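You operate a simulated robot arm through the tools that you are given. There is no shell and no other tool.

You run a simulated robot arm. Do the job below in one go: nothing can be reset, and whatever is moved stays where it is left.

JOB
Clean and oil the white drain plug.
Fine: draw it from the round teal housing, rinse it in the square blue bath, dip it in the round green pot and push it home again. What is to be rubbed or washed off counts as gone when no trace of it is left.

Only the result counts: the job must be done as asked and must still hold three seconds after the hand-in. Knocking over, shifting, dropping, spilling or breaking anything else fails it.

ROBOT AND FRAMES
A 7-joint arm with a two-finger gripper, fixed in place. Base frame: the origin is on the floor under the middle of its stand, x ahead of it, y to its left, z up; the work surface is at about z = 0.88. Lengths are in m, angles in degrees, forces in N, time in s.
With the tool pointing down near the work surface it reaches from about 0.34 to 0.72 m from the base axis. Its first joint turns from -66.0 to 66.0 degrees. Payload 2.45 kg.
Tool frame: the origin (TCP) lies between the finger pads and is the grasp point; the fingertips stand 0.026 m ahead of it; z points along the fingers, y is the line along which they close. The gripper opens to 0.096 m; its body begins 0.069 m behind the TCP.
Orientation is told as [roll, pitch, yaw] about the base's x, y, z axes, in that order, counted from this pose: with the fingers straight down and closing along the base's y, the tool's x points along the base's -x, its y along +y and its z along -z.

CONTROLS
- The arm moves only by the tool apply_moves. Its argument "motion" is one flat list of numbers, 7 for each row, row after row: the gripper command, from -1 (fully open) to 1 (shut), values between in proportion, then the shift along the base's x, y, z in m, then the turn, a rotation vector about the base's x, y, z in degrees. In form: [hand, x, y, z, rx, ry, rz, hand, x, y, z, rx, ry, rz, ...]. A call has 1 to 20 rows; each row is the pose to reach, as a shift and turn from the pose commanded when the call began. Each row takes 0.2 s and may step no farther than 0.05 m and 8.6 degrees from the row before; otherwise, or with a gripper value out of range, the whole call is refused. Where a pose cannot be reached the arm comes as near as it can. A force on the tool above 40 N (or 10 N above the force at the start of the call, whichever is more), or a blocked arm, ends the call early, and 0.2 s more pass. The fingers move at their own pace (about 0.05 m/s each) and stop on an object; they squeeze with about 24 N. The grip force told is the motor's: it shows also when the fingers shut on nothing. Time passes only in rows, and 0.2 s behind the last, so rows that repeat a pose let the fingers close. The reply holds the time, the measured pose of the TCP, the force on the tool along the base axes, the opening and the grip force, in the units named above and with some noise, with the torque about the TCP (base axes, N m) and any sound that the robot's microphone picked up.
- Cameras (640 x 400 px; columns grow to the right, rows downward): "scene" is fixed at [0.175, -0.4037, 1.4161]; the picture's right is [0.66, -0.75, 0.00], its down [-0.47, -0.42, -0.78] and it looks along [0.58, 0.52, -0.63] (base axes); focal length 286 px, centre (320, 200). "wrist" rides on the gripper at [0.082, 0.003, -0.098] in the tool frame; the picture's right is [-0.04, 1.00, 0.00], its down [-0.73, -0.03, -0.68] and it looks along [-0.68, -0.03, 0.73] (tool axes); focal length 256 px, centre (320, 200). There is no depth. A picture from a camera that has moved, and an enlarged one, comes with that camera's place and axes in the base frame and with its lens.
- grab_frame(camera): a new picture of that camera. It takes no simulated time.
- inspect(camera, box): a new picture of the part [left, top, right, bottom] of that camera's present view, enlarged. It takes no simulated time.
- sign_off(): hands the job in; it is judged then, once.

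Nothing tells you positions but the pictures and the camera data. Unless the task says otherwise, let go and move clear before handing in.

The tools are called as a command line: name --argument value ..., lists and objects as JSON in quotes. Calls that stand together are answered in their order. apply_moves: Moves the arm, as the interface text tells. Its arguments: {"type":"object","properties":{"motion":{"type":"array"}},"required":["motion"]} The other tools are called the same way: grab_frame (camera) takes a picture; inspect (camera, box) takes an enlarged picture of a part of a camera's view; sign_off () hands the job in.

At the start:

```text
time: 0.0
tcp_pos: [0.3991, 0.0089, 1.2386]
tcp_rot: [0.0, 0.0, 0.0]
force: [0.4, 0.0, -0.7]
ft_torque: [-0.04, 0.02, 0.0]
width: 0.0962
grasp_force: 0.1
```

scene: 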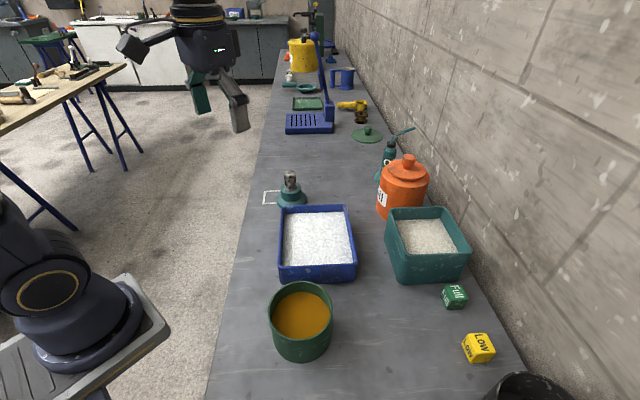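
wrist: 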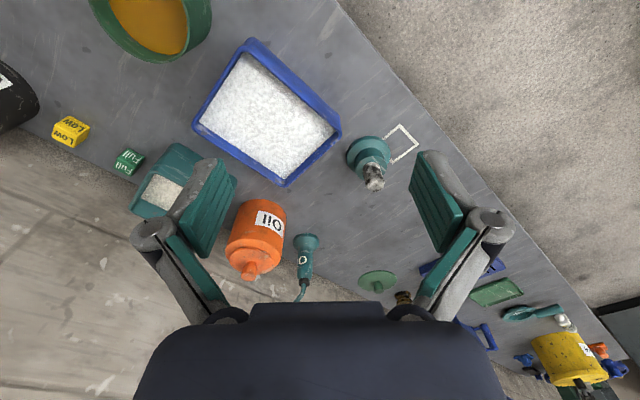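

I see a teal housing with a plug near scene pixel (290,190), a blue square bath next to it, and a green pot with amber oil nearer the camera. I'll look closer at each before moving.

inspect --camera "scene" --box '[250, 150, 350, 215]'

inspect --camera "wrist" --box '[320, 110, 440, 200]'

inspect --camera "scene" --box '[200, 150, 520, 400]'

```text
6.15 times, centred on (300, 182) of scene
camera zoom: at [0.175, -0.4037, 1.4161], right [0.66, -0.75, 0.0], down [-0.47, -0.42, -0.78], along [0.58, 0.52, -0.63], focal length 1757 px, centre (443, 308)
```

zoom: 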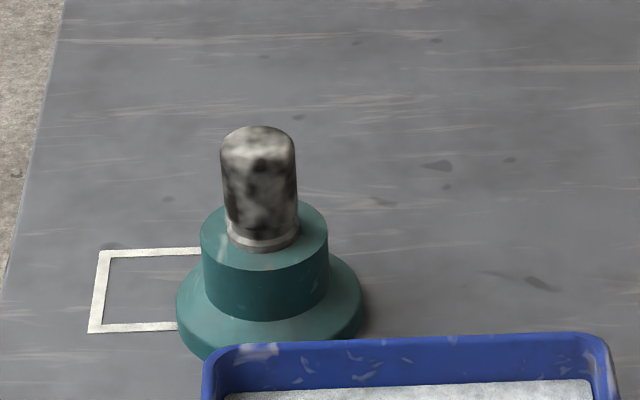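

```text
4.44 times, centred on (380, 155) of wrist
camera zoom: at [0.3175, 0.0129, 1.3377], right [0.04, 1.0, 0.0], down [0.73, -0.03, 0.68], along [0.68, -0.03, -0.73], focal length 1138 px, centre (53, 400)
```

zoom: 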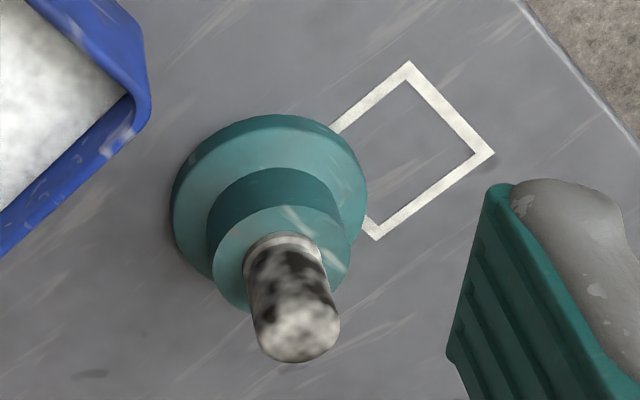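

```text
1.60 times, centred on (360, 275) of scene
camera zoom: at [0.175, -0.4037, 1.4161], right [0.66, -0.75, 0.0], down [-0.47, -0.42, -0.78], along [0.58, 0.52, -0.63], focal length 457 px, centre (256, 80)
```

zoom: 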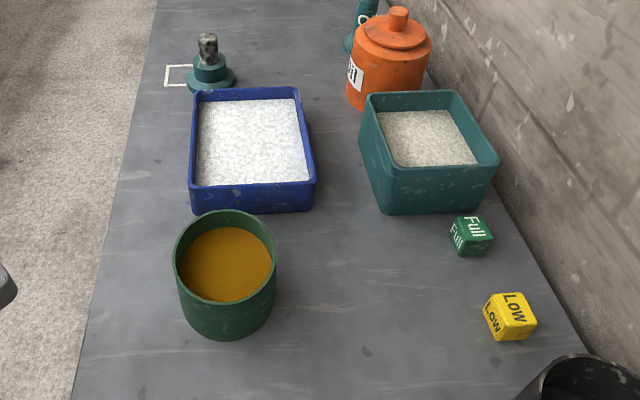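

The dirty white plug stands in the teal housing at roughly (0.61, 0.10), with the housing top near z≈0.925. The bath is around (0.51, -0.085) and the pot around (0.35, -0.205). I'll move above the plug with the hand open and look again to refine these.

apply_moves --motion '[-1, 0.03, 0.012, -0.015, 0, 0, 0, -1, 0.06, 0.025, -0.03, 0, 0, 0, -1, 0.09, 0.038, -0.05, 0, 0, 0, -1, 0.12, 0.05, -0.07, 0, 0, 0, -1, 0.15, 0.063, -0.085, 0, 0, 0, -1, 0.18, 0.075, -0.1, 0, 0, 0, -1, 0.2, 0.085, -0.11, 0, 0, 0, -1, 0.21, 0.09, -0.12, 0, 0, 0, -1, 0.21, 0.09, -0.12, 0, 0, 0]'

```text
time: 2.0
tcp_pos: [0.6105, 0.1007, 1.1178]
tcp_rot: [0.0, 0.1, 0.0]
force: [0.0, 0.2, -0.8]
ft_torque: [-0.01, -0.01, -0.03]
width: 0.096
grasp_force: 0.0
```

The hand is now above the plug area at z≈1.118. I'll take pictures to check its alignment with the plug.

grab_frame --camera "wrist"

grab_frame --camera "scene"

```text
taken
camera wrist: at [0.5282, 0.1035, 1.217], right [0.04, 1.0, 0.0], down [0.73, -0.03, 0.68], along [0.68, -0.03, -0.73], focal length 256 px, centre (320, 200)
```

wrist: 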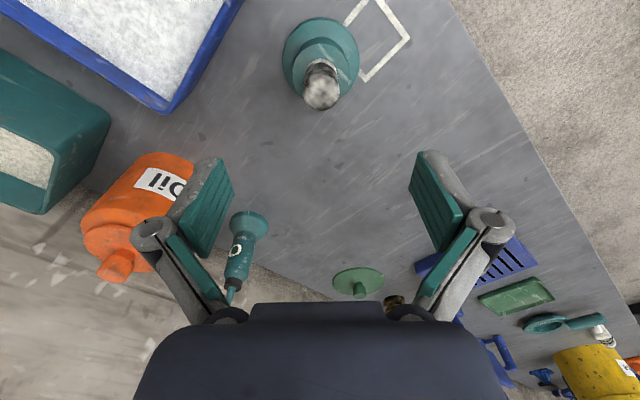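

```text
taken
```

scene: 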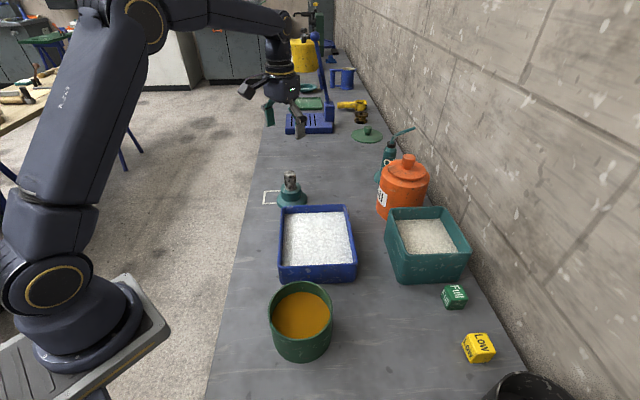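

The plug axis works out to about (0.612, 0.100), with its top near z≈0.978 and the housing top near 0.926. I'll check the details up close before descending.

inspect --camera "wrist" --box '[260, 0, 420, 120]'

inspect --camera "scene" --box '[265, 155, 325, 215]'

```text
3.33 times, centred on (340, 60) of wrist
camera zoom: at [0.5282, 0.1035, 1.217], right [0.04, 1.0, 0.0], down [0.73, -0.03, 0.68], along [0.68, -0.03, -0.73], focal length 853 px, centre (253, 667)
```

zoom: 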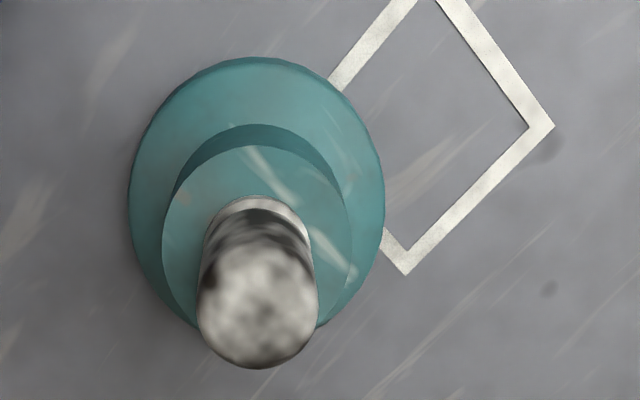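

```text
6.67 times, centred on (295, 185) of scene
camera zoom: at [0.175, -0.4037, 1.4161], right [0.66, -0.75, 0.0], down [-0.47, -0.42, -0.78], along [0.58, 0.52, -0.63], focal length 1904 px, centre (487, 300)
```

zoom: 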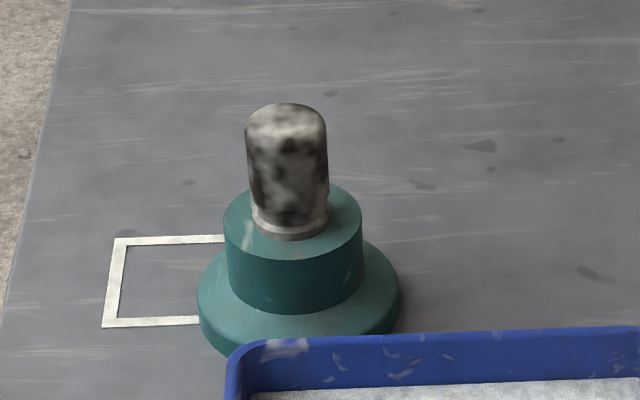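

The plug is centred within about 2 mm of (0.613, 0.1005). I'll descend part way with the fingers open and check again before gripping.

apply_moves --motion '[-1, 0.002, 0.0, -0.03, 0, 0, 0, -1, 0.003, 0.0, -0.06, 0, 0, 0, -1, 0.003, 0.0, -0.09, 0, 0, 0, -1, 0.003, 0.0, -0.11, 0, 0, 0, -1, 0.003, 0.0, -0.12, 0, 0, 0]'

grab_frame --camera "wrist"

inspect --camera "scene" --box '[230, 120, 350, 215]'

```text
time: 3.2
tcp_pos: [0.6127, 0.1, 0.9977]
tcp_rot: [0.0, -0.1, 0.1]
force: [-0.5, 0.0, 0.5]
ft_torque: [-0.01, 0.0, -0.01]
width: 0.0961
grasp_force: 0.2
```

```text
taken
camera wrist: at [0.5314, 0.1037, 1.0974], right [0.04, 1.0, 0.0], down [0.73, -0.03, 0.68], along [0.68, -0.03, -0.73], focal length 256 px, centre (320, 200)
```

wrist: 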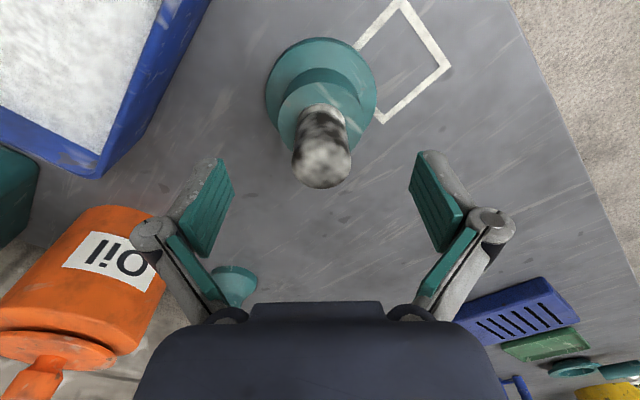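

```text
4.21 times, centred on (290, 168) of scene
camera zoom: at [0.175, -0.4037, 1.4161], right [0.66, -0.75, 0.0], down [-0.47, -0.42, -0.78], along [0.58, 0.52, -0.63], focal length 1202 px, centre (446, 337)
```

zoom: 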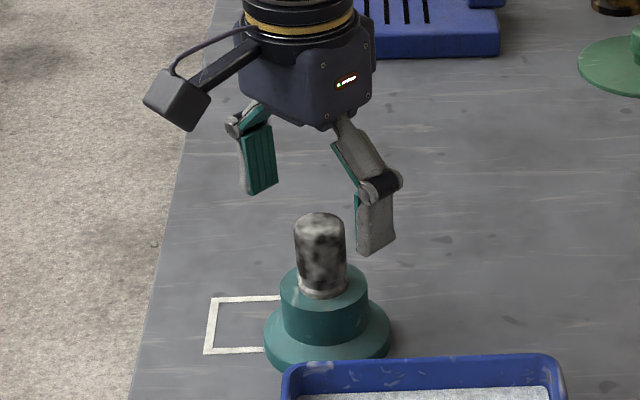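

The plug lies centred between the fingers. I'll lower to about 16–18 mm below its top and close on it.

apply_moves --motion '[-1, 0.002, 0.001, -0.015, 0, 0, 0, -1, 0.002, 0.0015, -0.03, 0, 0, 0, -1, 0.002, 0.0015, -0.038, 0, 0, 0, -1, 0.002, 0.0015, -0.038, 0, 0, 0, 1, 0.002, 0.0015, -0.038, 0, 0, 0, 1, 0.002, 0.0015, -0.038, 0, 0, 0, 1, 0.002, 0.0015, -0.038, 0, 0, 0, 1, 0.002, 0.0015, -0.038, 0, 0, 0, 1, 0.002, 0.0015, -0.038, 0, 0, 0, 1, 0.002, 0.0015, -0.038, 0, 0, 0]'

grab_frame --camera "wrist"

inspect --camera "scene" --box '[230, 120, 350, 215]'

```text
time: 5.4
tcp_pos: [0.6155, 0.1037, 0.961]
tcp_rot: [0.1, -0.1, 0.0]
force: [-0.9, -0.3, 1.2]
ft_torque: [0.0, -0.02, 0.01]
width: 0.0324
grasp_force: 23.9
```

```text
taken
camera wrist: at [0.5331, 0.1055, 1.0612], right [0.04, 1.0, 0.0], down [0.73, -0.03, 0.68], along [0.68, -0.03, -0.73], focal length 256 px, centre (320, 200)
```

wrist: 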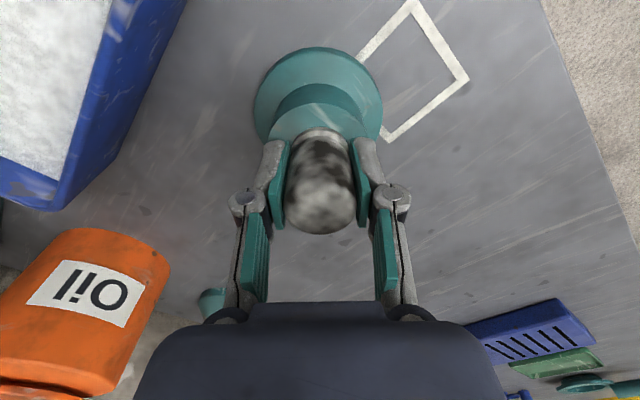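

```text
4.21 times, centred on (290, 168) of scene
camera zoom: at [0.175, -0.4037, 1.4161], right [0.66, -0.75, 0.0], down [-0.47, -0.42, -0.78], along [0.58, 0.52, -0.63], focal length 1202 px, centre (446, 337)
```

zoom: 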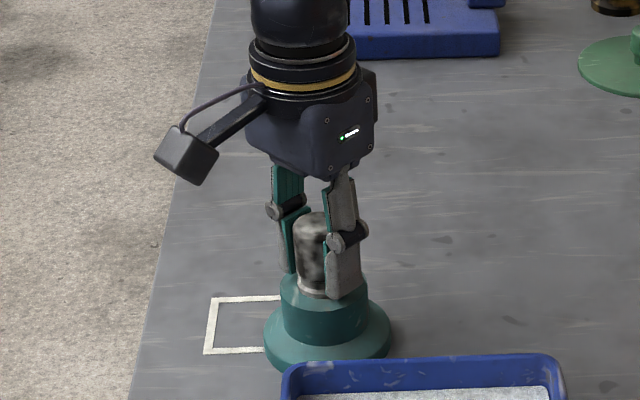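

The fingers hold the plug with a width of 32 mm at about 24 N. I'll draw it straight up slowly and watch the force.

apply_moves --motion '[1, 0, 0, 0.004, 0, 0, 0, 1, 0, 0, 0.008, 0, 0, 0, 1, 0, 0, 0.012, 0, 0, 0, 1, 0, 0, 0.016, 0, 0, 0, 1, 0, 0, 0.02, 0, 0, 0]'

inspect --camera "scene" --box '[230, 120, 350, 215]'

grab_frame --camera "wrist"

```text
time: 6.6
tcp_pos: [0.6146, 0.1024, 0.9803]
tcp_rot: [-0.1, 0.0, 0.1]
force: [0.2, -0.3, -0.5]
ft_torque: [0.02, -0.02, -0.01]
width: 0.0326
grasp_force: 23.4
```

```text
4.21 times, centred on (290, 168) of scene
camera zoom: at [0.175, -0.4037, 1.4161], right [0.66, -0.75, 0.0], down [-0.47, -0.42, -0.78], along [0.58, 0.52, -0.63], focal length 1202 px, centre (446, 337)
```

zoom: 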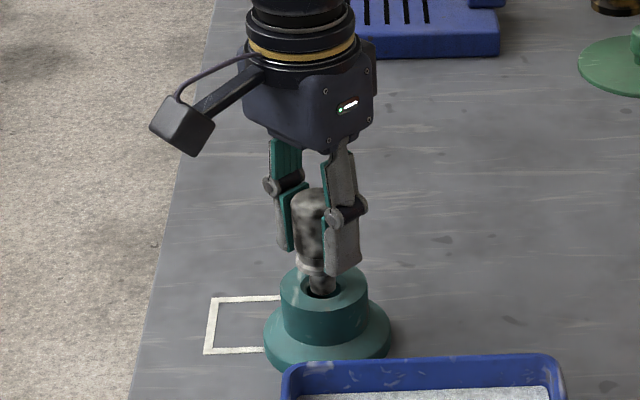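

```text
taken
camera wrist: at [0.5331, 0.105, 1.0803], right [0.04, 1.0, 0.0], down [0.73, -0.03, 0.68], along [0.68, -0.03, -0.73], focal length 256 px, centre (320, 200)
```

wrist: 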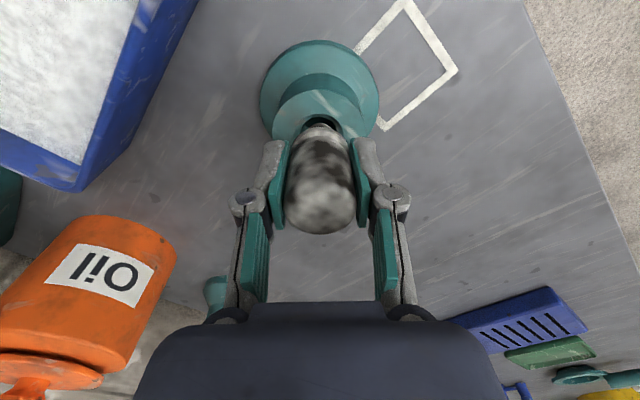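

The plug slides out freely and has a thinner stem below its head. I'll keep lifting straight until it is fully clear.

apply_moves --motion '[1, 0, 0, 0.008, 0, 0, 0, 1, 0, 0, 0.016, 0, 0, 0, 1, 0, 0, 0.024, 0, 0, 0, 1, 0, 0, 0.032, 0, 0, 0, 1, 0, 0, 0.045, 0, 0, 0, 1, 0, 0, 0.06, 0, 0, 0, 1, 0, 0, 0.08, 0, 0, 0, 1, 0, 0, 0.1, 0, 0, 0, 1, 0, 0, 0.1, 0, 0, 0]'

inspect --camera "scene" --box '[230, 90, 350, 215]'

grab_frame --camera "wrist"

grab_frame --camera "scene"

```text
time: 8.6
tcp_pos: [0.6154, 0.1007, 1.0802]
tcp_rot: [-0.1, 0.1, 0.2]
force: [-1.1, -0.5, -0.9]
ft_torque: [0.0, -0.01, 0.01]
width: 0.0323
grasp_force: 24.3
```

```text
3.20 times, centred on (290, 152) of scene
camera zoom: at [0.175, -0.4037, 1.4161], right [0.66, -0.75, 0.0], down [-0.47, -0.42, -0.78], along [0.58, 0.52, -0.63], focal length 914 px, centre (416, 352)
```

zoom: 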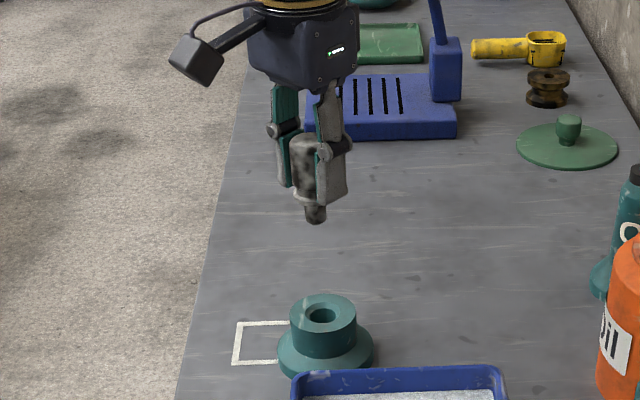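

```text
taken
camera wrist: at [0.5336, 0.1038, 1.1796], right [0.04, 1.0, 0.0], down [0.73, -0.03, 0.68], along [0.68, -0.03, -0.73], focal length 256 px, centre (320, 200)
```

wrist: 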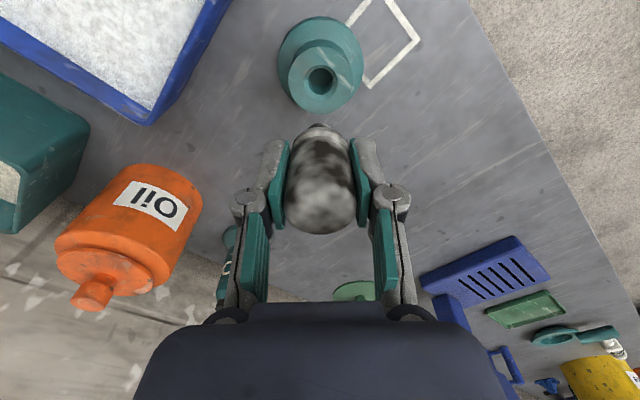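

```text
taken
```

scene: 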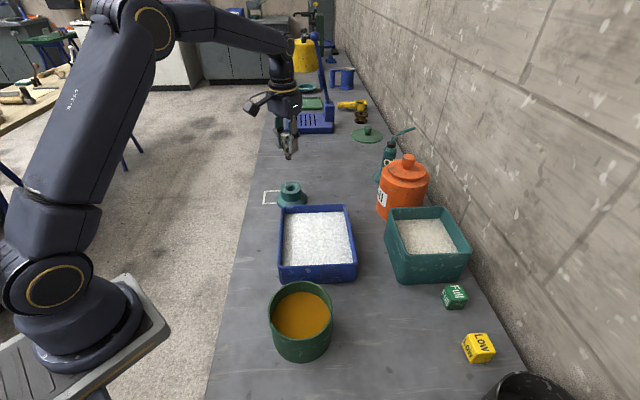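

The plug is fully out: the head with a short, dirty stem below it. I'll look closely at the plug, the bath, and the pot to judge depths and where the dirt sits.

inspect --camera "scene" --box '[270, 110, 310, 165]'

inspect --camera "scene" --box '[260, 195, 370, 290]'

inspect --camera "scene" --box '[250, 270, 350, 370]'

inspect --camera "wrist" --box '[260, 100, 380, 250]'

```text
7.27 times, centred on (290, 138) of scene
camera zoom: at [0.175, -0.4037, 1.4161], right [0.66, -0.75, 0.0], down [-0.47, -0.42, -0.78], along [0.58, 0.52, -0.63], focal length 2076 px, centre (538, 654)
```

zoom: 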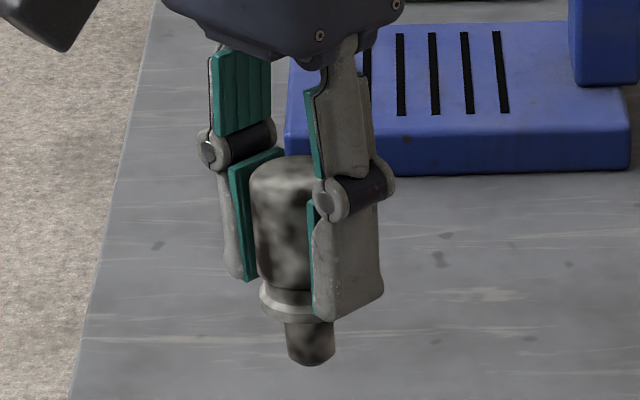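

```text
4.21 times, centred on (315, 242) of scene
camera zoom: at [0.175, -0.4037, 1.4161], right [0.66, -0.75, 0.0], down [-0.47, -0.42, -0.78], along [0.58, 0.52, -0.63], focal length 1202 px, centre (341, 21)
```

zoom: 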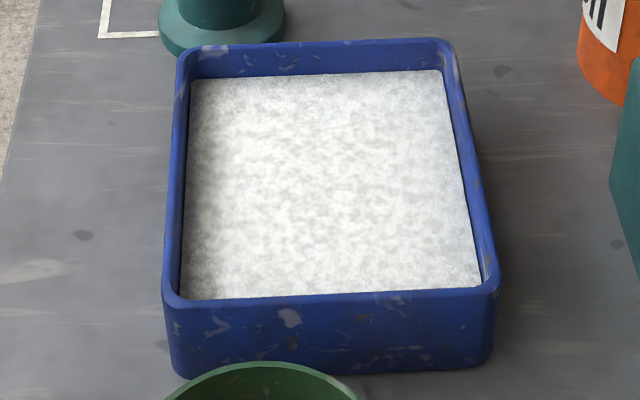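

```text
4.00 times, centred on (300, 320) of scene
camera zoom: at [0.175, -0.4037, 1.4161], right [0.66, -0.75, 0.0], down [-0.47, -0.42, -0.78], along [0.58, 0.52, -0.63], focal length 1142 px, centre (400, -280)
```

zoom: 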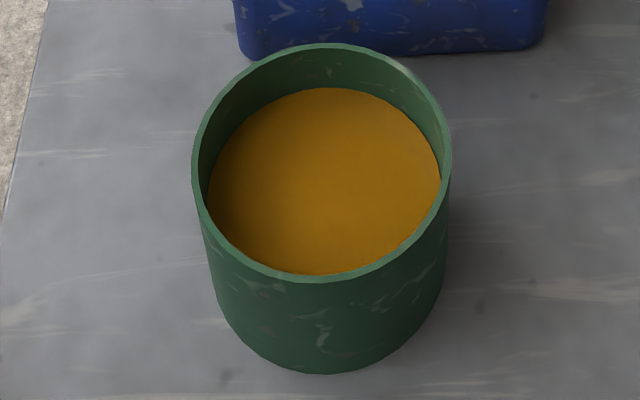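

```text
2.67 times, centred on (320, 175) of wrist
camera zoom: at [0.5336, 0.1038, 1.1796], right [0.04, 1.0, 0.0], down [0.73, -0.03, 0.68], along [0.68, -0.03, -0.73], focal length 683 px, centre (320, 267)
```

zoom: 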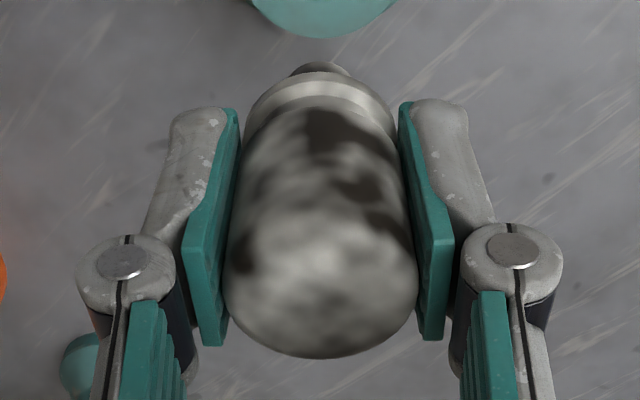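

The bath measures about 0.164 × 0.19 m at 45° to the base axes, centred near (0.517, -0.084), with its rim near z≈0.942. I'll carry the plug over it at a safe height and look down to gauge the water level.

apply_moves --motion '[1, -0.01, -0.02, 0, 0, 0, 0, 1, -0.025, -0.05, 0, 0, 0, 0, 1, -0.04, -0.08, 0, 0, 0, 0, 1, -0.055, -0.11, 0, 0, 0, 0, 1, -0.07, -0.14, 0, 0, 0, 0, 1, -0.085, -0.165, 0, 0, 0, 0, 1, -0.094, -0.178, 0, 0, 0, 0, 1, -0.097, -0.184, 0, 0, 0, 0, 1, -0.097, -0.184, 0, 0, 0, 0]'

grab_frame --camera "wrist"

grab_frame --camera "scene"

```text
time: 10.6
tcp_pos: [0.5165, -0.0823, 1.0798]
tcp_rot: [0.0, -0.1, 0.1]
force: [-0.2, 0.5, -0.7]
ft_torque: [0.03, 0.01, -0.02]
width: 0.0321
grasp_force: 24.4
```

```text
taken
camera wrist: at [0.4358, -0.0789, 1.1791], right [0.04, 1.0, 0.0], down [0.73, -0.03, 0.68], along [0.68, -0.03, -0.73], focal length 256 px, centre (320, 200)
```

wrist: 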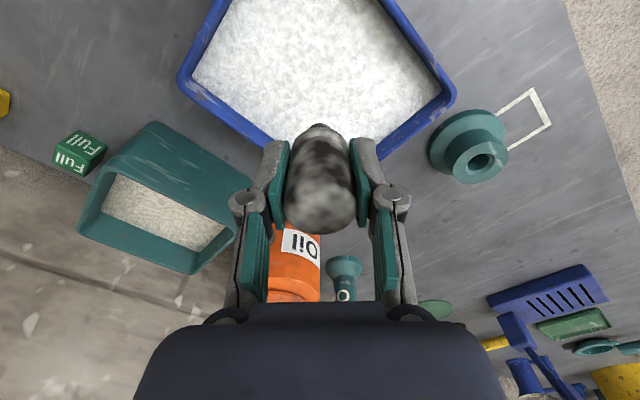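

```text
taken
```

scene: 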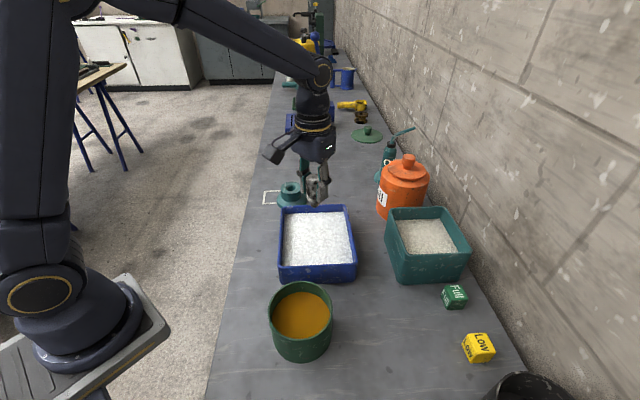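

The hand is centred over the bath. I'll zoom in on the rim and waterline to estimate the depth.

inspect --camera "wrist" --box '[340, 0, 480, 160]'

inspect --camera "wrist" --box '[160, 0, 320, 160]'

inspect --camera "scene" --box '[270, 190, 370, 290]'

```text
2.50 times, centred on (410, 80) of wrist
camera zoom: at [0.4358, -0.0789, 1.1791], right [0.04, 1.0, 0.0], down [0.73, -0.03, 0.68], along [0.68, -0.03, -0.73], focal length 640 px, centre (95, 500)
```

zoom: 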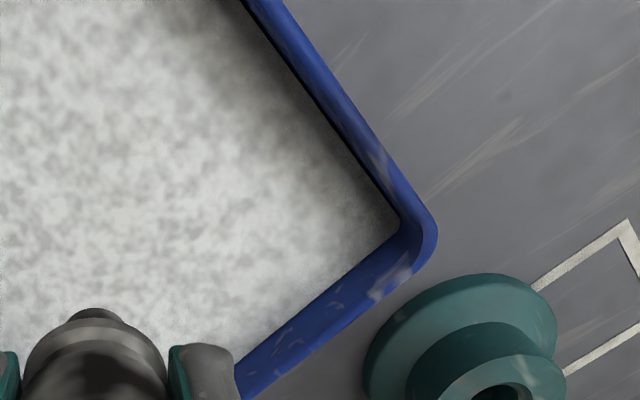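

```text
2.50 times, centred on (240, 80) of wrist
camera zoom: at [0.4358, -0.0789, 1.1791], right [0.04, 1.0, 0.0], down [0.73, -0.03, 0.68], along [0.68, -0.03, -0.73], focal length 640 px, centre (520, 500)
```

zoom: 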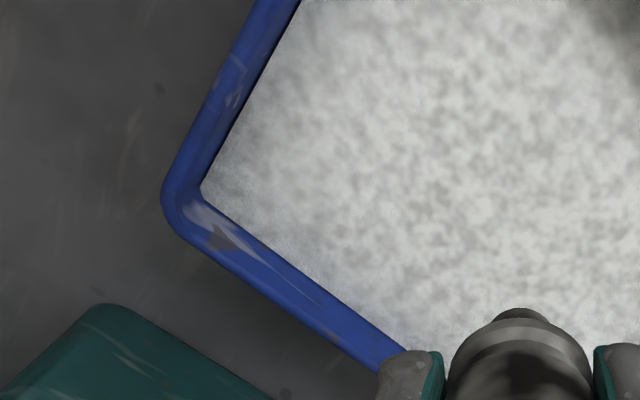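

```text
4.00 times, centred on (320, 240) of scene
camera zoom: at [0.175, -0.4037, 1.4161], right [0.66, -0.75, 0.0], down [-0.47, -0.42, -0.78], along [0.58, 0.52, -0.63], focal length 1142 px, centre (320, 40)
```

zoom: 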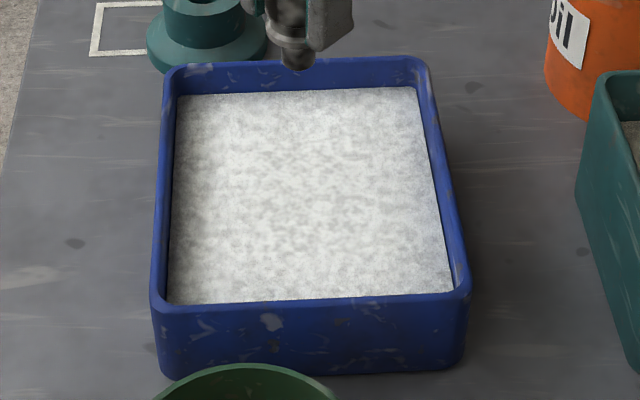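

The waterline looks to be about 2 cm below the rim, so the water is roughly 35–40 mm deep. I'll do a first gentle dip of the stem, lift, and check what gets cleaned.

apply_moves --motion '[1, 0, 0, -0.03, 0, 0, 0, 1, 0, 0, -0.06, 0, 0, 0, 1, 0, 0, -0.08, 0, 0, 0, 1, 0, 0, -0.095, 0, 0, 0, 1, 0, 0, -0.105, 0, 0, 0, 1, 0, 0, -0.112, 0, 0, 0, 1, 0, 0, -0.118, 0, 0, 0, 1, 0, 0, -0.122, 0, 0, 0, 1, 0, 0, -0.122, 0, 0, 0]'

grab_frame --camera "wrist"

inspect --camera "scene" --box '[260, 180, 370, 290]'

```text
time: 12.6
tcp_pos: [0.5174, -0.0816, 0.9576]
tcp_rot: [-0.1, 0.0, 0.1]
force: [0.3, 0.2, -1.8]
ft_torque: [0.04, 0.0, 0.02]
width: 0.0321
grasp_force: 24.3
```

```text
taken
camera wrist: at [0.4355, -0.0783, 1.0575], right [0.04, 1.0, 0.0], down [0.73, -0.03, 0.68], along [0.68, -0.03, -0.73], focal length 256 px, centre (320, 200)
```

wrist: 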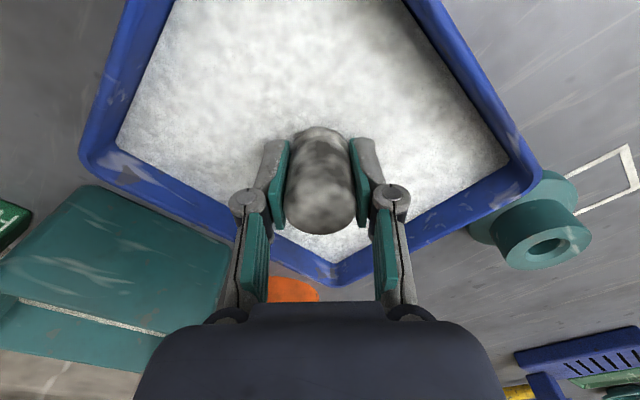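

```text
3.64 times, centred on (315, 235) of scene
camera zoom: at [0.175, -0.4037, 1.4161], right [0.66, -0.75, 0.0], down [-0.47, -0.42, -0.78], along [0.58, 0.52, -0.63], focal length 1038 px, centre (338, 73)
```

zoom: 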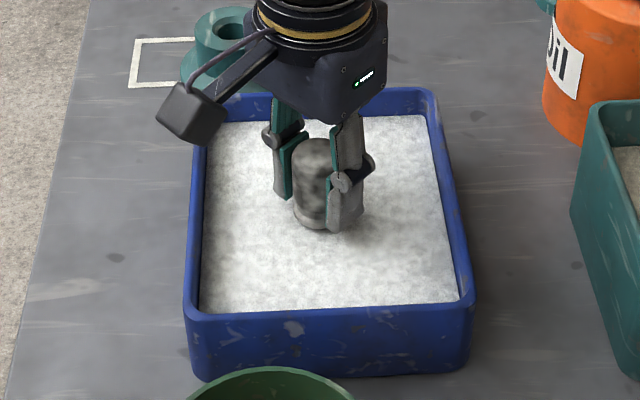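

The stem is under the surface and the flange sits at the waterline. I'll zoom in to see whether the dirt is changing.

inspect --camera "wrist" --box '[260, 110, 380, 250]'

inspect --camera "scene" --box '[295, 210, 335, 250]'

```text
2.86 times, centred on (320, 180) of wrist
camera zoom: at [0.4355, -0.0783, 1.0575], right [0.04, 1.0, 0.0], down [0.73, -0.03, 0.68], along [0.68, -0.03, -0.73], focal length 731 px, centre (320, 257)
```

zoom: 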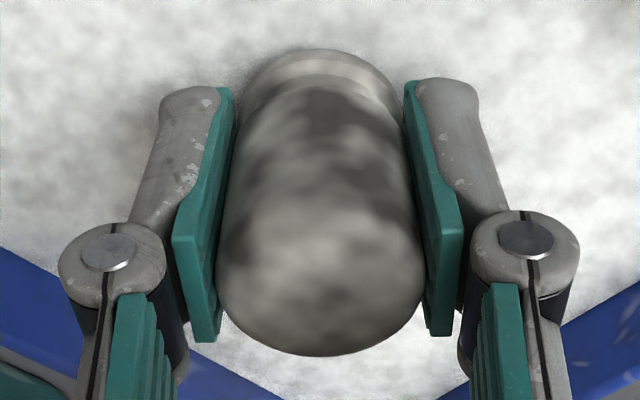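

```text
10.00 times, centred on (315, 230) of scene
camera zoom: at [0.175, -0.4037, 1.4161], right [0.66, -0.75, 0.0], down [-0.47, -0.42, -0.78], along [0.58, 0.52, -0.63], focal length 2855 px, centre (370, -100)
```

zoom: 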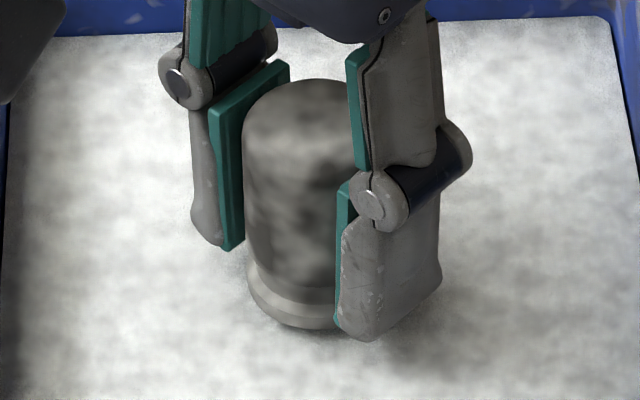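

The dirt is fading over the whole head even though only the stem is submerged. I'll swirl the plug gently in place for a few seconds and check again.

apply_moves --motion '[1, 0.01, 0, 0, 0, 0, 0, 1, 0.014, 0.01, 0, 0, 0, 0, 1, 0.01, 0.018, 0, 0, 0, 0, 1, 0, 0.02, 0, 0, 0, 0, 1, -0.01, 0.016, 0, 0, 0, 0, 1, -0.015, 0.006, 0, 0, 0, 0, 1, -0.015, -0.006, 0, 0, 0, 0, 1, -0.01, -0.016, 0, 0, 0, 0, 1, 0, -0.02, 0, 0, 0, 0, 1, 0.01, -0.016, 0, 0, 0, 0, 1, 0.015, -0.006, 0, 0, 0, 0, 1, 0.015, 0.006, 0, 0, 0, 0, 1, 0.01, 0.016, 0, 0, 0, 0, 1, 0, 0.02, 0, 0, 0, 0, 1, -0.01, 0.016, 0, 0, 0, 0, 1, -0.015, 0.006, 0, 0, 0, 0, 1, -0.015, -0.006, 0, 0, 0, 0, 1, -0.01, -0.01, 0, 0, 0, 0, 1, -0.005, -0.005, 0, 0, 0, 0, 1, 0, 0, 0, 0, 0, 0]'

inspect --camera "wrist" --box '[260, 110, 380, 250]'

inspect --camera "scene" --box '[295, 210, 335, 250]'

```text
time: 16.8
tcp_pos: [0.5167, -0.0824, 0.9583]
tcp_rot: [0.0, 0.0, 0.0]
force: [-0.2, -0.2, -1.3]
ft_torque: [0.04, 0.01, -0.01]
width: 0.0321
grasp_force: 24.1
```

```text
2.86 times, centred on (320, 180) of wrist
camera zoom: at [0.4342, -0.0789, 1.0578], right [0.04, 1.0, 0.0], down [0.73, -0.03, 0.68], along [0.68, -0.03, -0.73], focal length 731 px, centre (320, 257)
```

zoom: 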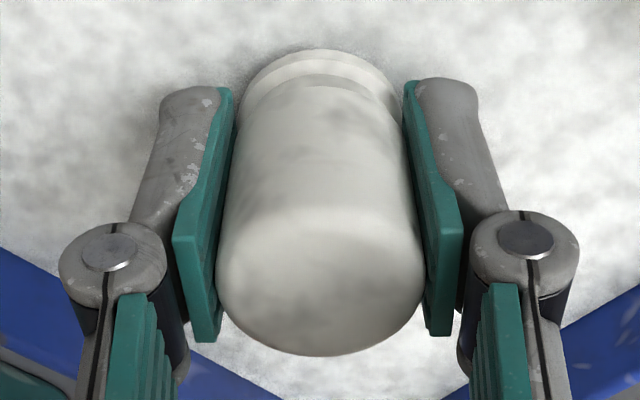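

```text
10.00 times, centred on (315, 230) of scene
camera zoom: at [0.175, -0.4037, 1.4161], right [0.66, -0.75, 0.0], down [-0.47, -0.42, -0.78], along [0.58, 0.52, -0.63], focal length 2855 px, centre (370, -100)
```

zoom: 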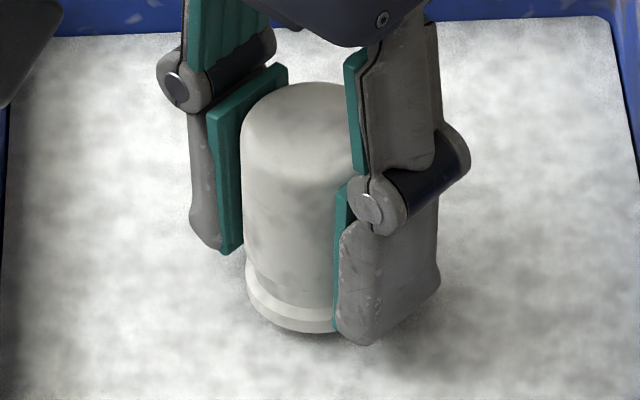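

The plug is nearly white, with only faint gray traces left. I'll keep swirling for another few seconds to remove them entirely.

apply_moves --motion '[1, 0.01, 0, 0, 0, 0, 0, 1, 0.014, 0.01, 0, 0, 0, 0, 1, 0.01, 0.018, 0, 0, 0, 0, 1, 0, 0.02, 0, 0, 0, 0, 1, -0.01, 0.016, 0, 0, 0, 0, 1, -0.015, 0.006, 0, 0, 0, 0, 1, -0.015, -0.006, 0, 0, 0, 0, 1, -0.01, -0.016, 0, 0, 0, 0, 1, 0, -0.02, 0, 0, 0, 0, 1, 0.01, -0.016, 0, 0, 0, 0, 1, 0.015, -0.006, 0, 0, 0, 0, 1, 0.015, 0.006, 0, 0, 0, 0, 1, 0.01, 0.016, 0, 0, 0, 0, 1, 0, 0.02, 0, 0, 0, 0, 1, -0.01, 0.016, 0, 0, 0, 0, 1, -0.015, 0.006, 0, 0, 0, 0, 1, -0.015, -0.006, 0, 0, 0, 0, 1, -0.01, -0.01, 0, 0, 0, 0, 1, -0.005, -0.005, 0, 0, 0, 0, 1, 0, 0, 0, 0, 0, 0]'

inspect --camera "wrist" --box '[260, 110, 380, 250]'

inspect --camera "scene" --box '[295, 210, 335, 250]'

```text
time: 21.0
tcp_pos: [0.5159, -0.0838, 0.9564]
tcp_rot: [0.0, 0.1, 0.1]
force: [0.0, -0.4, -1.2]
ft_torque: [-0.01, -0.01, -0.01]
width: 0.0322
grasp_force: 24.3
```

```text
2.86 times, centred on (320, 180) of wrist
camera zoom: at [0.4343, -0.0804, 1.0569], right [0.04, 1.0, 0.0], down [0.73, -0.03, 0.68], along [0.68, -0.03, -0.73], focal length 731 px, centre (320, 257)
```

zoom: 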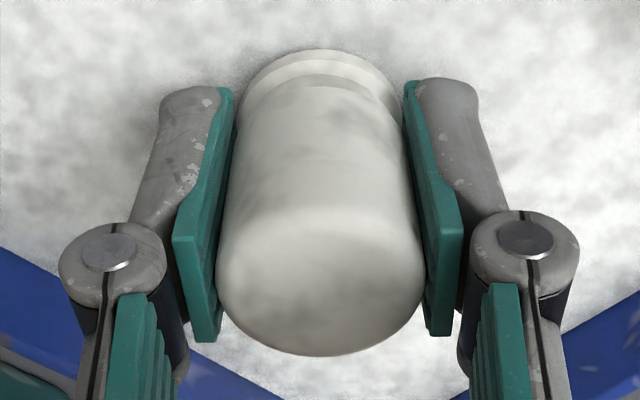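

```text
10.00 times, centred on (315, 230) of scene
camera zoom: at [0.175, -0.4037, 1.4161], right [0.66, -0.75, 0.0], down [-0.47, -0.42, -0.78], along [0.58, 0.52, -0.63], focal length 2855 px, centre (370, -100)
```

zoom: 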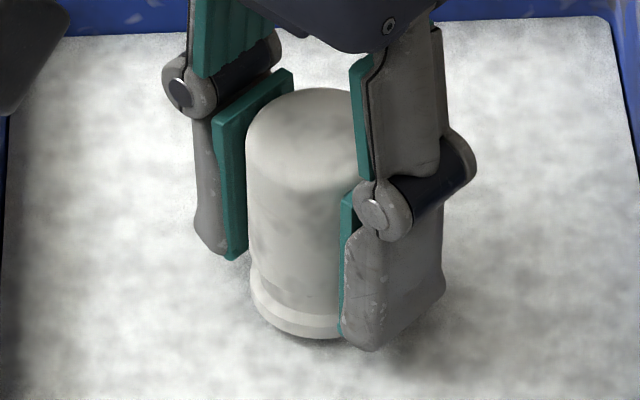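

The plug looks almost white, but faint blotches remain and hardly changed this time, so they may be the plug's own texture. I'll lift it out to compare the stem and head.

apply_moves --motion '[1, 0, 0, 0.02, 0, 0, 0, 1, 0, 0, 0.045, 0, 0, 0, 1, 0, 0, 0.07, 0, 0, 0, 1, 0, 0, 0.095, 0, 0, 0, 1, 0, 0, 0.122, 0, 0, 0, 1, 0, 0, 0.122, 0, 0, 0]'

inspect --camera "wrist" --box '[270, 110, 370, 240]'

inspect --camera "scene" --box '[295, 160, 340, 210]'

```text
time: 22.4
tcp_pos: [0.5183, -0.084, 1.0778]
tcp_rot: [0.0, 0.0, 0.1]
force: [0.2, -0.4, -1.0]
ft_torque: [0.01, 0.01, 0.0]
width: 0.0321
grasp_force: 24.1
```

```text
3.08 times, centred on (320, 175) of wrist
camera zoom: at [0.4358, -0.0798, 1.1776], right [0.04, 1.0, 0.0], down [0.73, -0.03, 0.68], along [0.68, -0.03, -0.73], focal length 788 px, centre (320, 277)
```

zoom: 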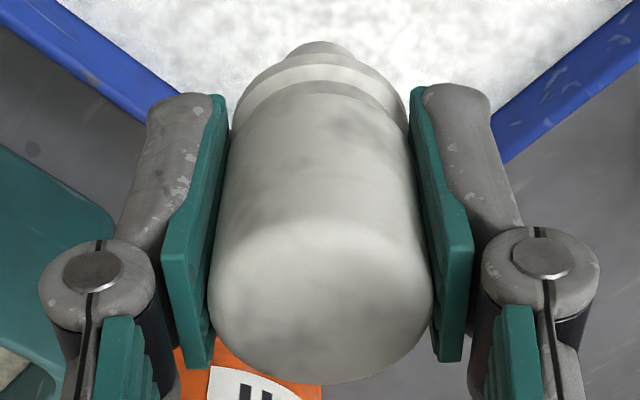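

```text
8.00 times, centred on (318, 185) of scene
camera zoom: at [0.175, -0.4037, 1.4161], right [0.66, -0.75, 0.0], down [-0.47, -0.42, -0.78], along [0.58, 0.52, -0.63], focal length 2284 px, centre (340, 320)
```

zoom: 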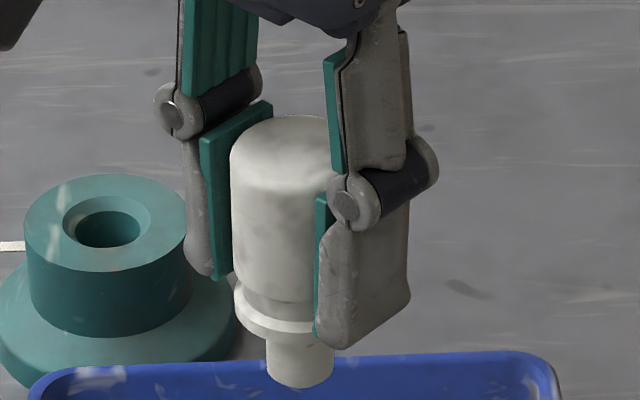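

Faint blotches remain on the head. I'll zoom in more tightly on the stem and head to decide whether they are dirt.

inspect --camera "scene" --box '[308, 172, 324, 186]'

inspect --camera "scene" --box '[308, 192, 324, 210]'

inspect --camera "wrist" --box '[295, 115, 345, 160]'

```text
16.00 times, centred on (316, 179) of scene
camera zoom: at [0.175, -0.4037, 1.4161], right [0.66, -0.75, 0.0], down [-0.47, -0.42, -0.78], along [0.58, 0.52, -0.63], focal length 4568 px, centre (384, 536)
```

zoom: 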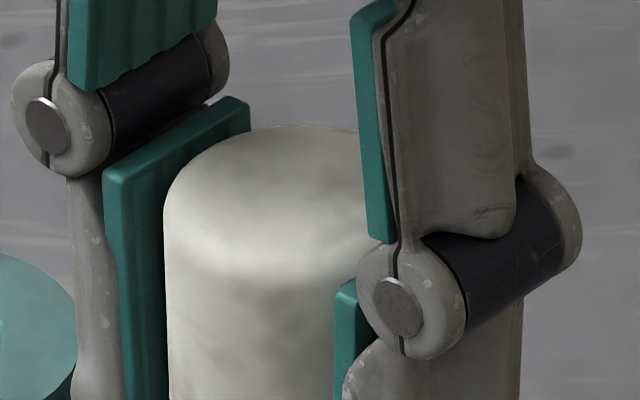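

```text
16.00 times, centred on (316, 201) of scene
camera zoom: at [0.175, -0.4037, 1.4161], right [0.66, -0.75, 0.0], down [-0.47, -0.42, -0.78], along [0.58, 0.52, -0.63], focal length 4568 px, centre (384, 184)
```

zoom: 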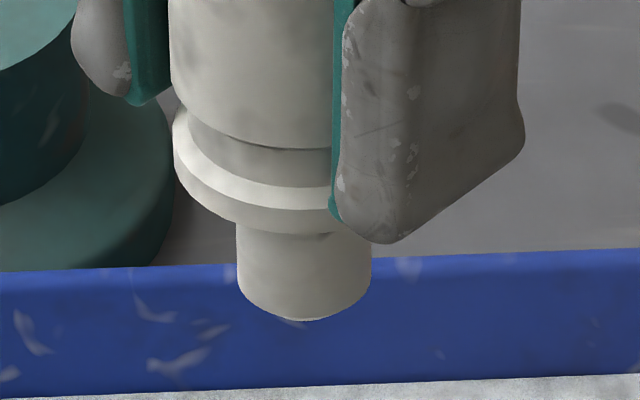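

```text
8.89 times, centred on (320, 138) of wrist
camera zoom: at [0.4358, -0.0798, 1.1776], right [0.04, 1.0, 0.0], down [0.73, -0.03, 0.68], along [0.68, -0.03, -0.73], focal length 2276 px, centre (320, 756)
```

zoom: 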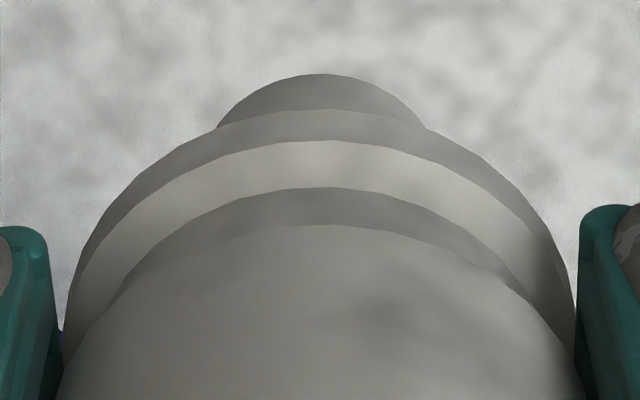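

A faint smudge still shows on the head while the stem looks clean. I'll dip again slightly deeper, watching the force, and agitate longer.

apply_moves --motion '[1, 0, 0, -0.03, 0, 0, 0, 1, 0, 0, -0.06, 0, 0, 0, 1, 0, 0, -0.085, 0, 0, 0, 1, 0, 0, -0.105, 0, 0, 0, 1, 0, 0, -0.117, 0, 0, 0, 1, 0, 0, -0.122, 0, 0, 0, 1, 0, 0, -0.125, 0, 0, 0, 1, 0, 0, -0.127, 0, 0, 0, 1, 0, 0, -0.127, 0, 0, 0]'

```text
time: 24.4
tcp_pos: [0.5154, -0.0849, 0.9527]
tcp_rot: [-0.1, -0.1, 0.1]
force: [0.2, 0.2, -1.3]
ft_torque: [-0.01, -0.02, 0.0]
width: 0.032
grasp_force: 23.8
```

No contact with the bath floor is felt at z≈0.953. I'll swirl again with wider, smooth circles.

apply_moves --motion '[1, 0.012, 0, 0, 0, 0, 0, 1, 0.02, 0.012, 0, 0, 0, 0, 1, 0.012, 0.022, 0, 0, 0, 0, 1, -0.004, 0.024, 0, 0, 0, 0, 1, -0.018, 0.016, 0, 0, 0, 0, 1, -0.024, 0.0, 0, 0, 0, 0, 1, -0.018, -0.016, 0, 0, 0, 0, 1, -0.004, -0.024, 0, 0, 0, 0, 1, 0.012, -0.022, 0, 0, 0, 0, 1, 0.022, -0.012, 0, 0, 0, 0, 1, 0.024, 0.004, 0, 0, 0, 0, 1, 0.016, 0.018, 0, 0, 0, 0, 1, 0.0, 0.024, 0, 0, 0, 0, 1, -0.016, 0.018, 0, 0, 0, 0, 1, -0.024, 0.004, 0, 0, 0, 0, 1, -0.02, -0.012, 0, 0, 0, 0, 1, -0.01, -0.02, 0, 0, 0, 0, 1, 0.002, -0.016, 0, 0, 0, 0, 1, 0.002, -0.006, 0, 0, 0, 0, 1, 0, 0, 0, 0, 0, 0]'

inspect --camera "wrist" --box '[260, 110, 380, 250]'

inspect --camera "scene" --box '[295, 210, 335, 250]'

```text
time: 28.6
tcp_pos: [0.5174, -0.0834, 0.9521]
tcp_rot: [-0.1, 0.0, 0.1]
force: [0.2, -0.5, -0.7]
ft_torque: [0.03, 0.02, 0.01]
width: 0.0315
grasp_force: 23.8
```

```text
2.86 times, centred on (320, 180) of wrist
camera zoom: at [0.4357, -0.0792, 1.0526], right [0.04, 1.0, 0.0], down [0.73, -0.03, 0.68], along [0.68, -0.03, -0.73], focal length 731 px, centre (320, 257)
```

zoom: 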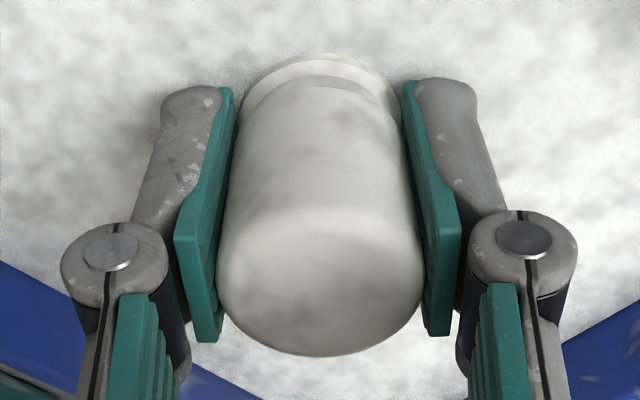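

```text
10.00 times, centred on (315, 230) of scene
camera zoom: at [0.175, -0.4037, 1.4161], right [0.66, -0.75, 0.0], down [-0.47, -0.42, -0.78], along [0.58, 0.52, -0.63], focal length 2855 px, centre (370, -100)
```

zoom: 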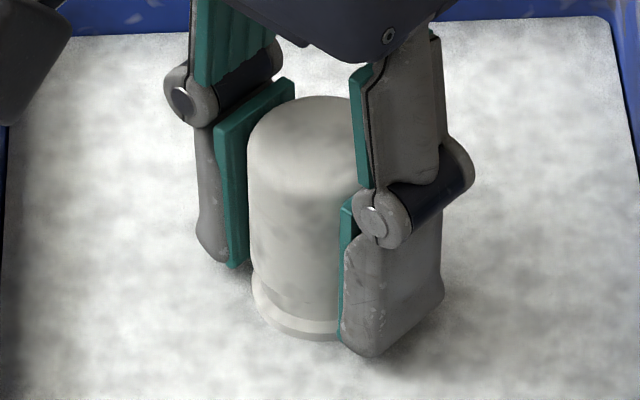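

The faint pattern has not changed at all between the last two rinses. I'll compare it with the surface texture of other clean objects in the scene to judge whether it is residue or just finish.

inspect --camera "scene" --box '[280, 175, 310, 210]'

inspect --camera "scene" --box '[370, 145, 440, 220]'

inspect --camera "scene" --box '[308, 216, 326, 232]'

inspect --camera "scene" --box '[340, 90, 390, 145]'

```text
11.43 times, centred on (295, 192) of scene
camera zoom: at [0.175, -0.4037, 1.4161], right [0.66, -0.75, 0.0], down [-0.47, -0.42, -0.78], along [0.58, 0.52, -0.63], focal length 3263 px, centre (606, 286)
```

zoom: 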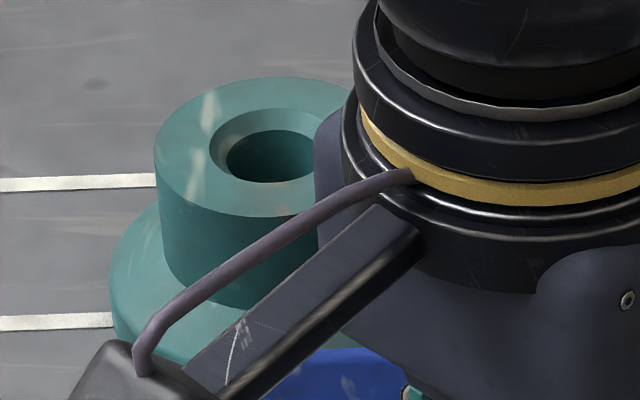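

```text
5.33 times, centred on (405, 182) of scene
camera zoom: at [0.175, -0.4037, 1.4161], right [0.66, -0.75, 0.0], down [-0.47, -0.42, -0.78], along [0.58, 0.52, -0.63], focal length 1523 px, centre (-133, 293)
```

zoom: 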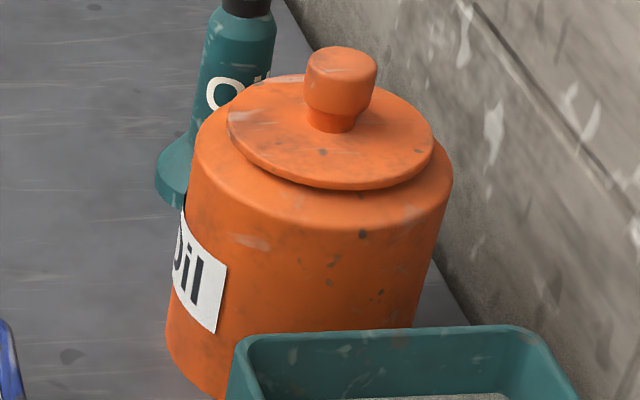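

```text
16.00 times, centred on (317, 224) of scene
camera zoom: at [0.175, -0.4037, 1.4161], right [0.66, -0.75, 0.0], down [-0.47, -0.42, -0.78], along [0.58, 0.52, -0.63], focal length 4568 px, centre (368, -184)
```

zoom: 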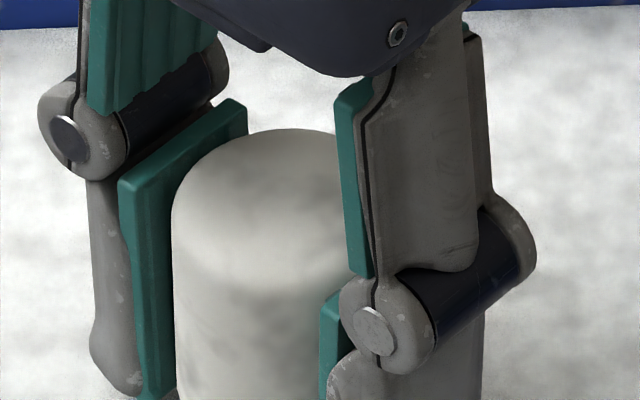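

```text
7.27 times, centred on (365, 118) of scene
camera zoom: at [0.175, -0.4037, 1.4161], right [0.66, -0.75, 0.0], down [-0.47, -0.42, -0.78], along [0.58, 0.52, -0.63], focal length 2076 px, centre (-7, 800)
```

zoom: 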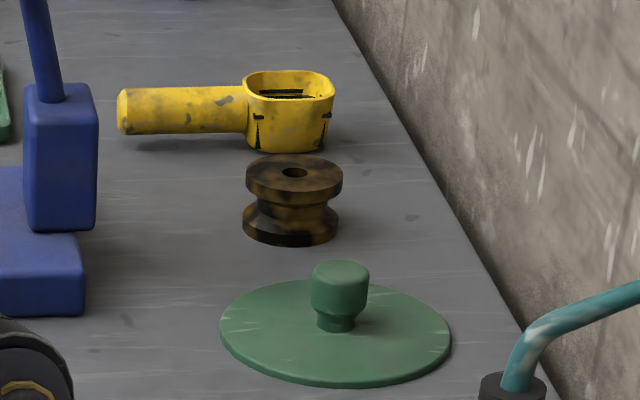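

Other objects have similar weathering, so this may just be the finish, but I want to be sure. I'll lower a few millimetres more in small steps, watching for floor contact, and dwell there with gentle motion.

apply_moves --motion '[1, 0, 0, -0.001, 0, 0, 0, 1, 0, 0, -0.002, 0, 0, 0, 1, 0, 0, -0.003, 0, 0, 0, 1, 0, 0, -0.004, 0, 0, 0, 1, 0, 0, -0.005, 0, 0, 0, 1, 0, 0, -0.005, 0, 0, 0]'

```text
time: 30.0
tcp_pos: [0.5166, -0.083, 0.9492]
tcp_rot: [0.0, 0.1, 0.0]
force: [0.4, 0.1, -0.8]
ft_torque: [0.03, 0.02, 0.01]
width: 0.0317
grasp_force: 23.9
```

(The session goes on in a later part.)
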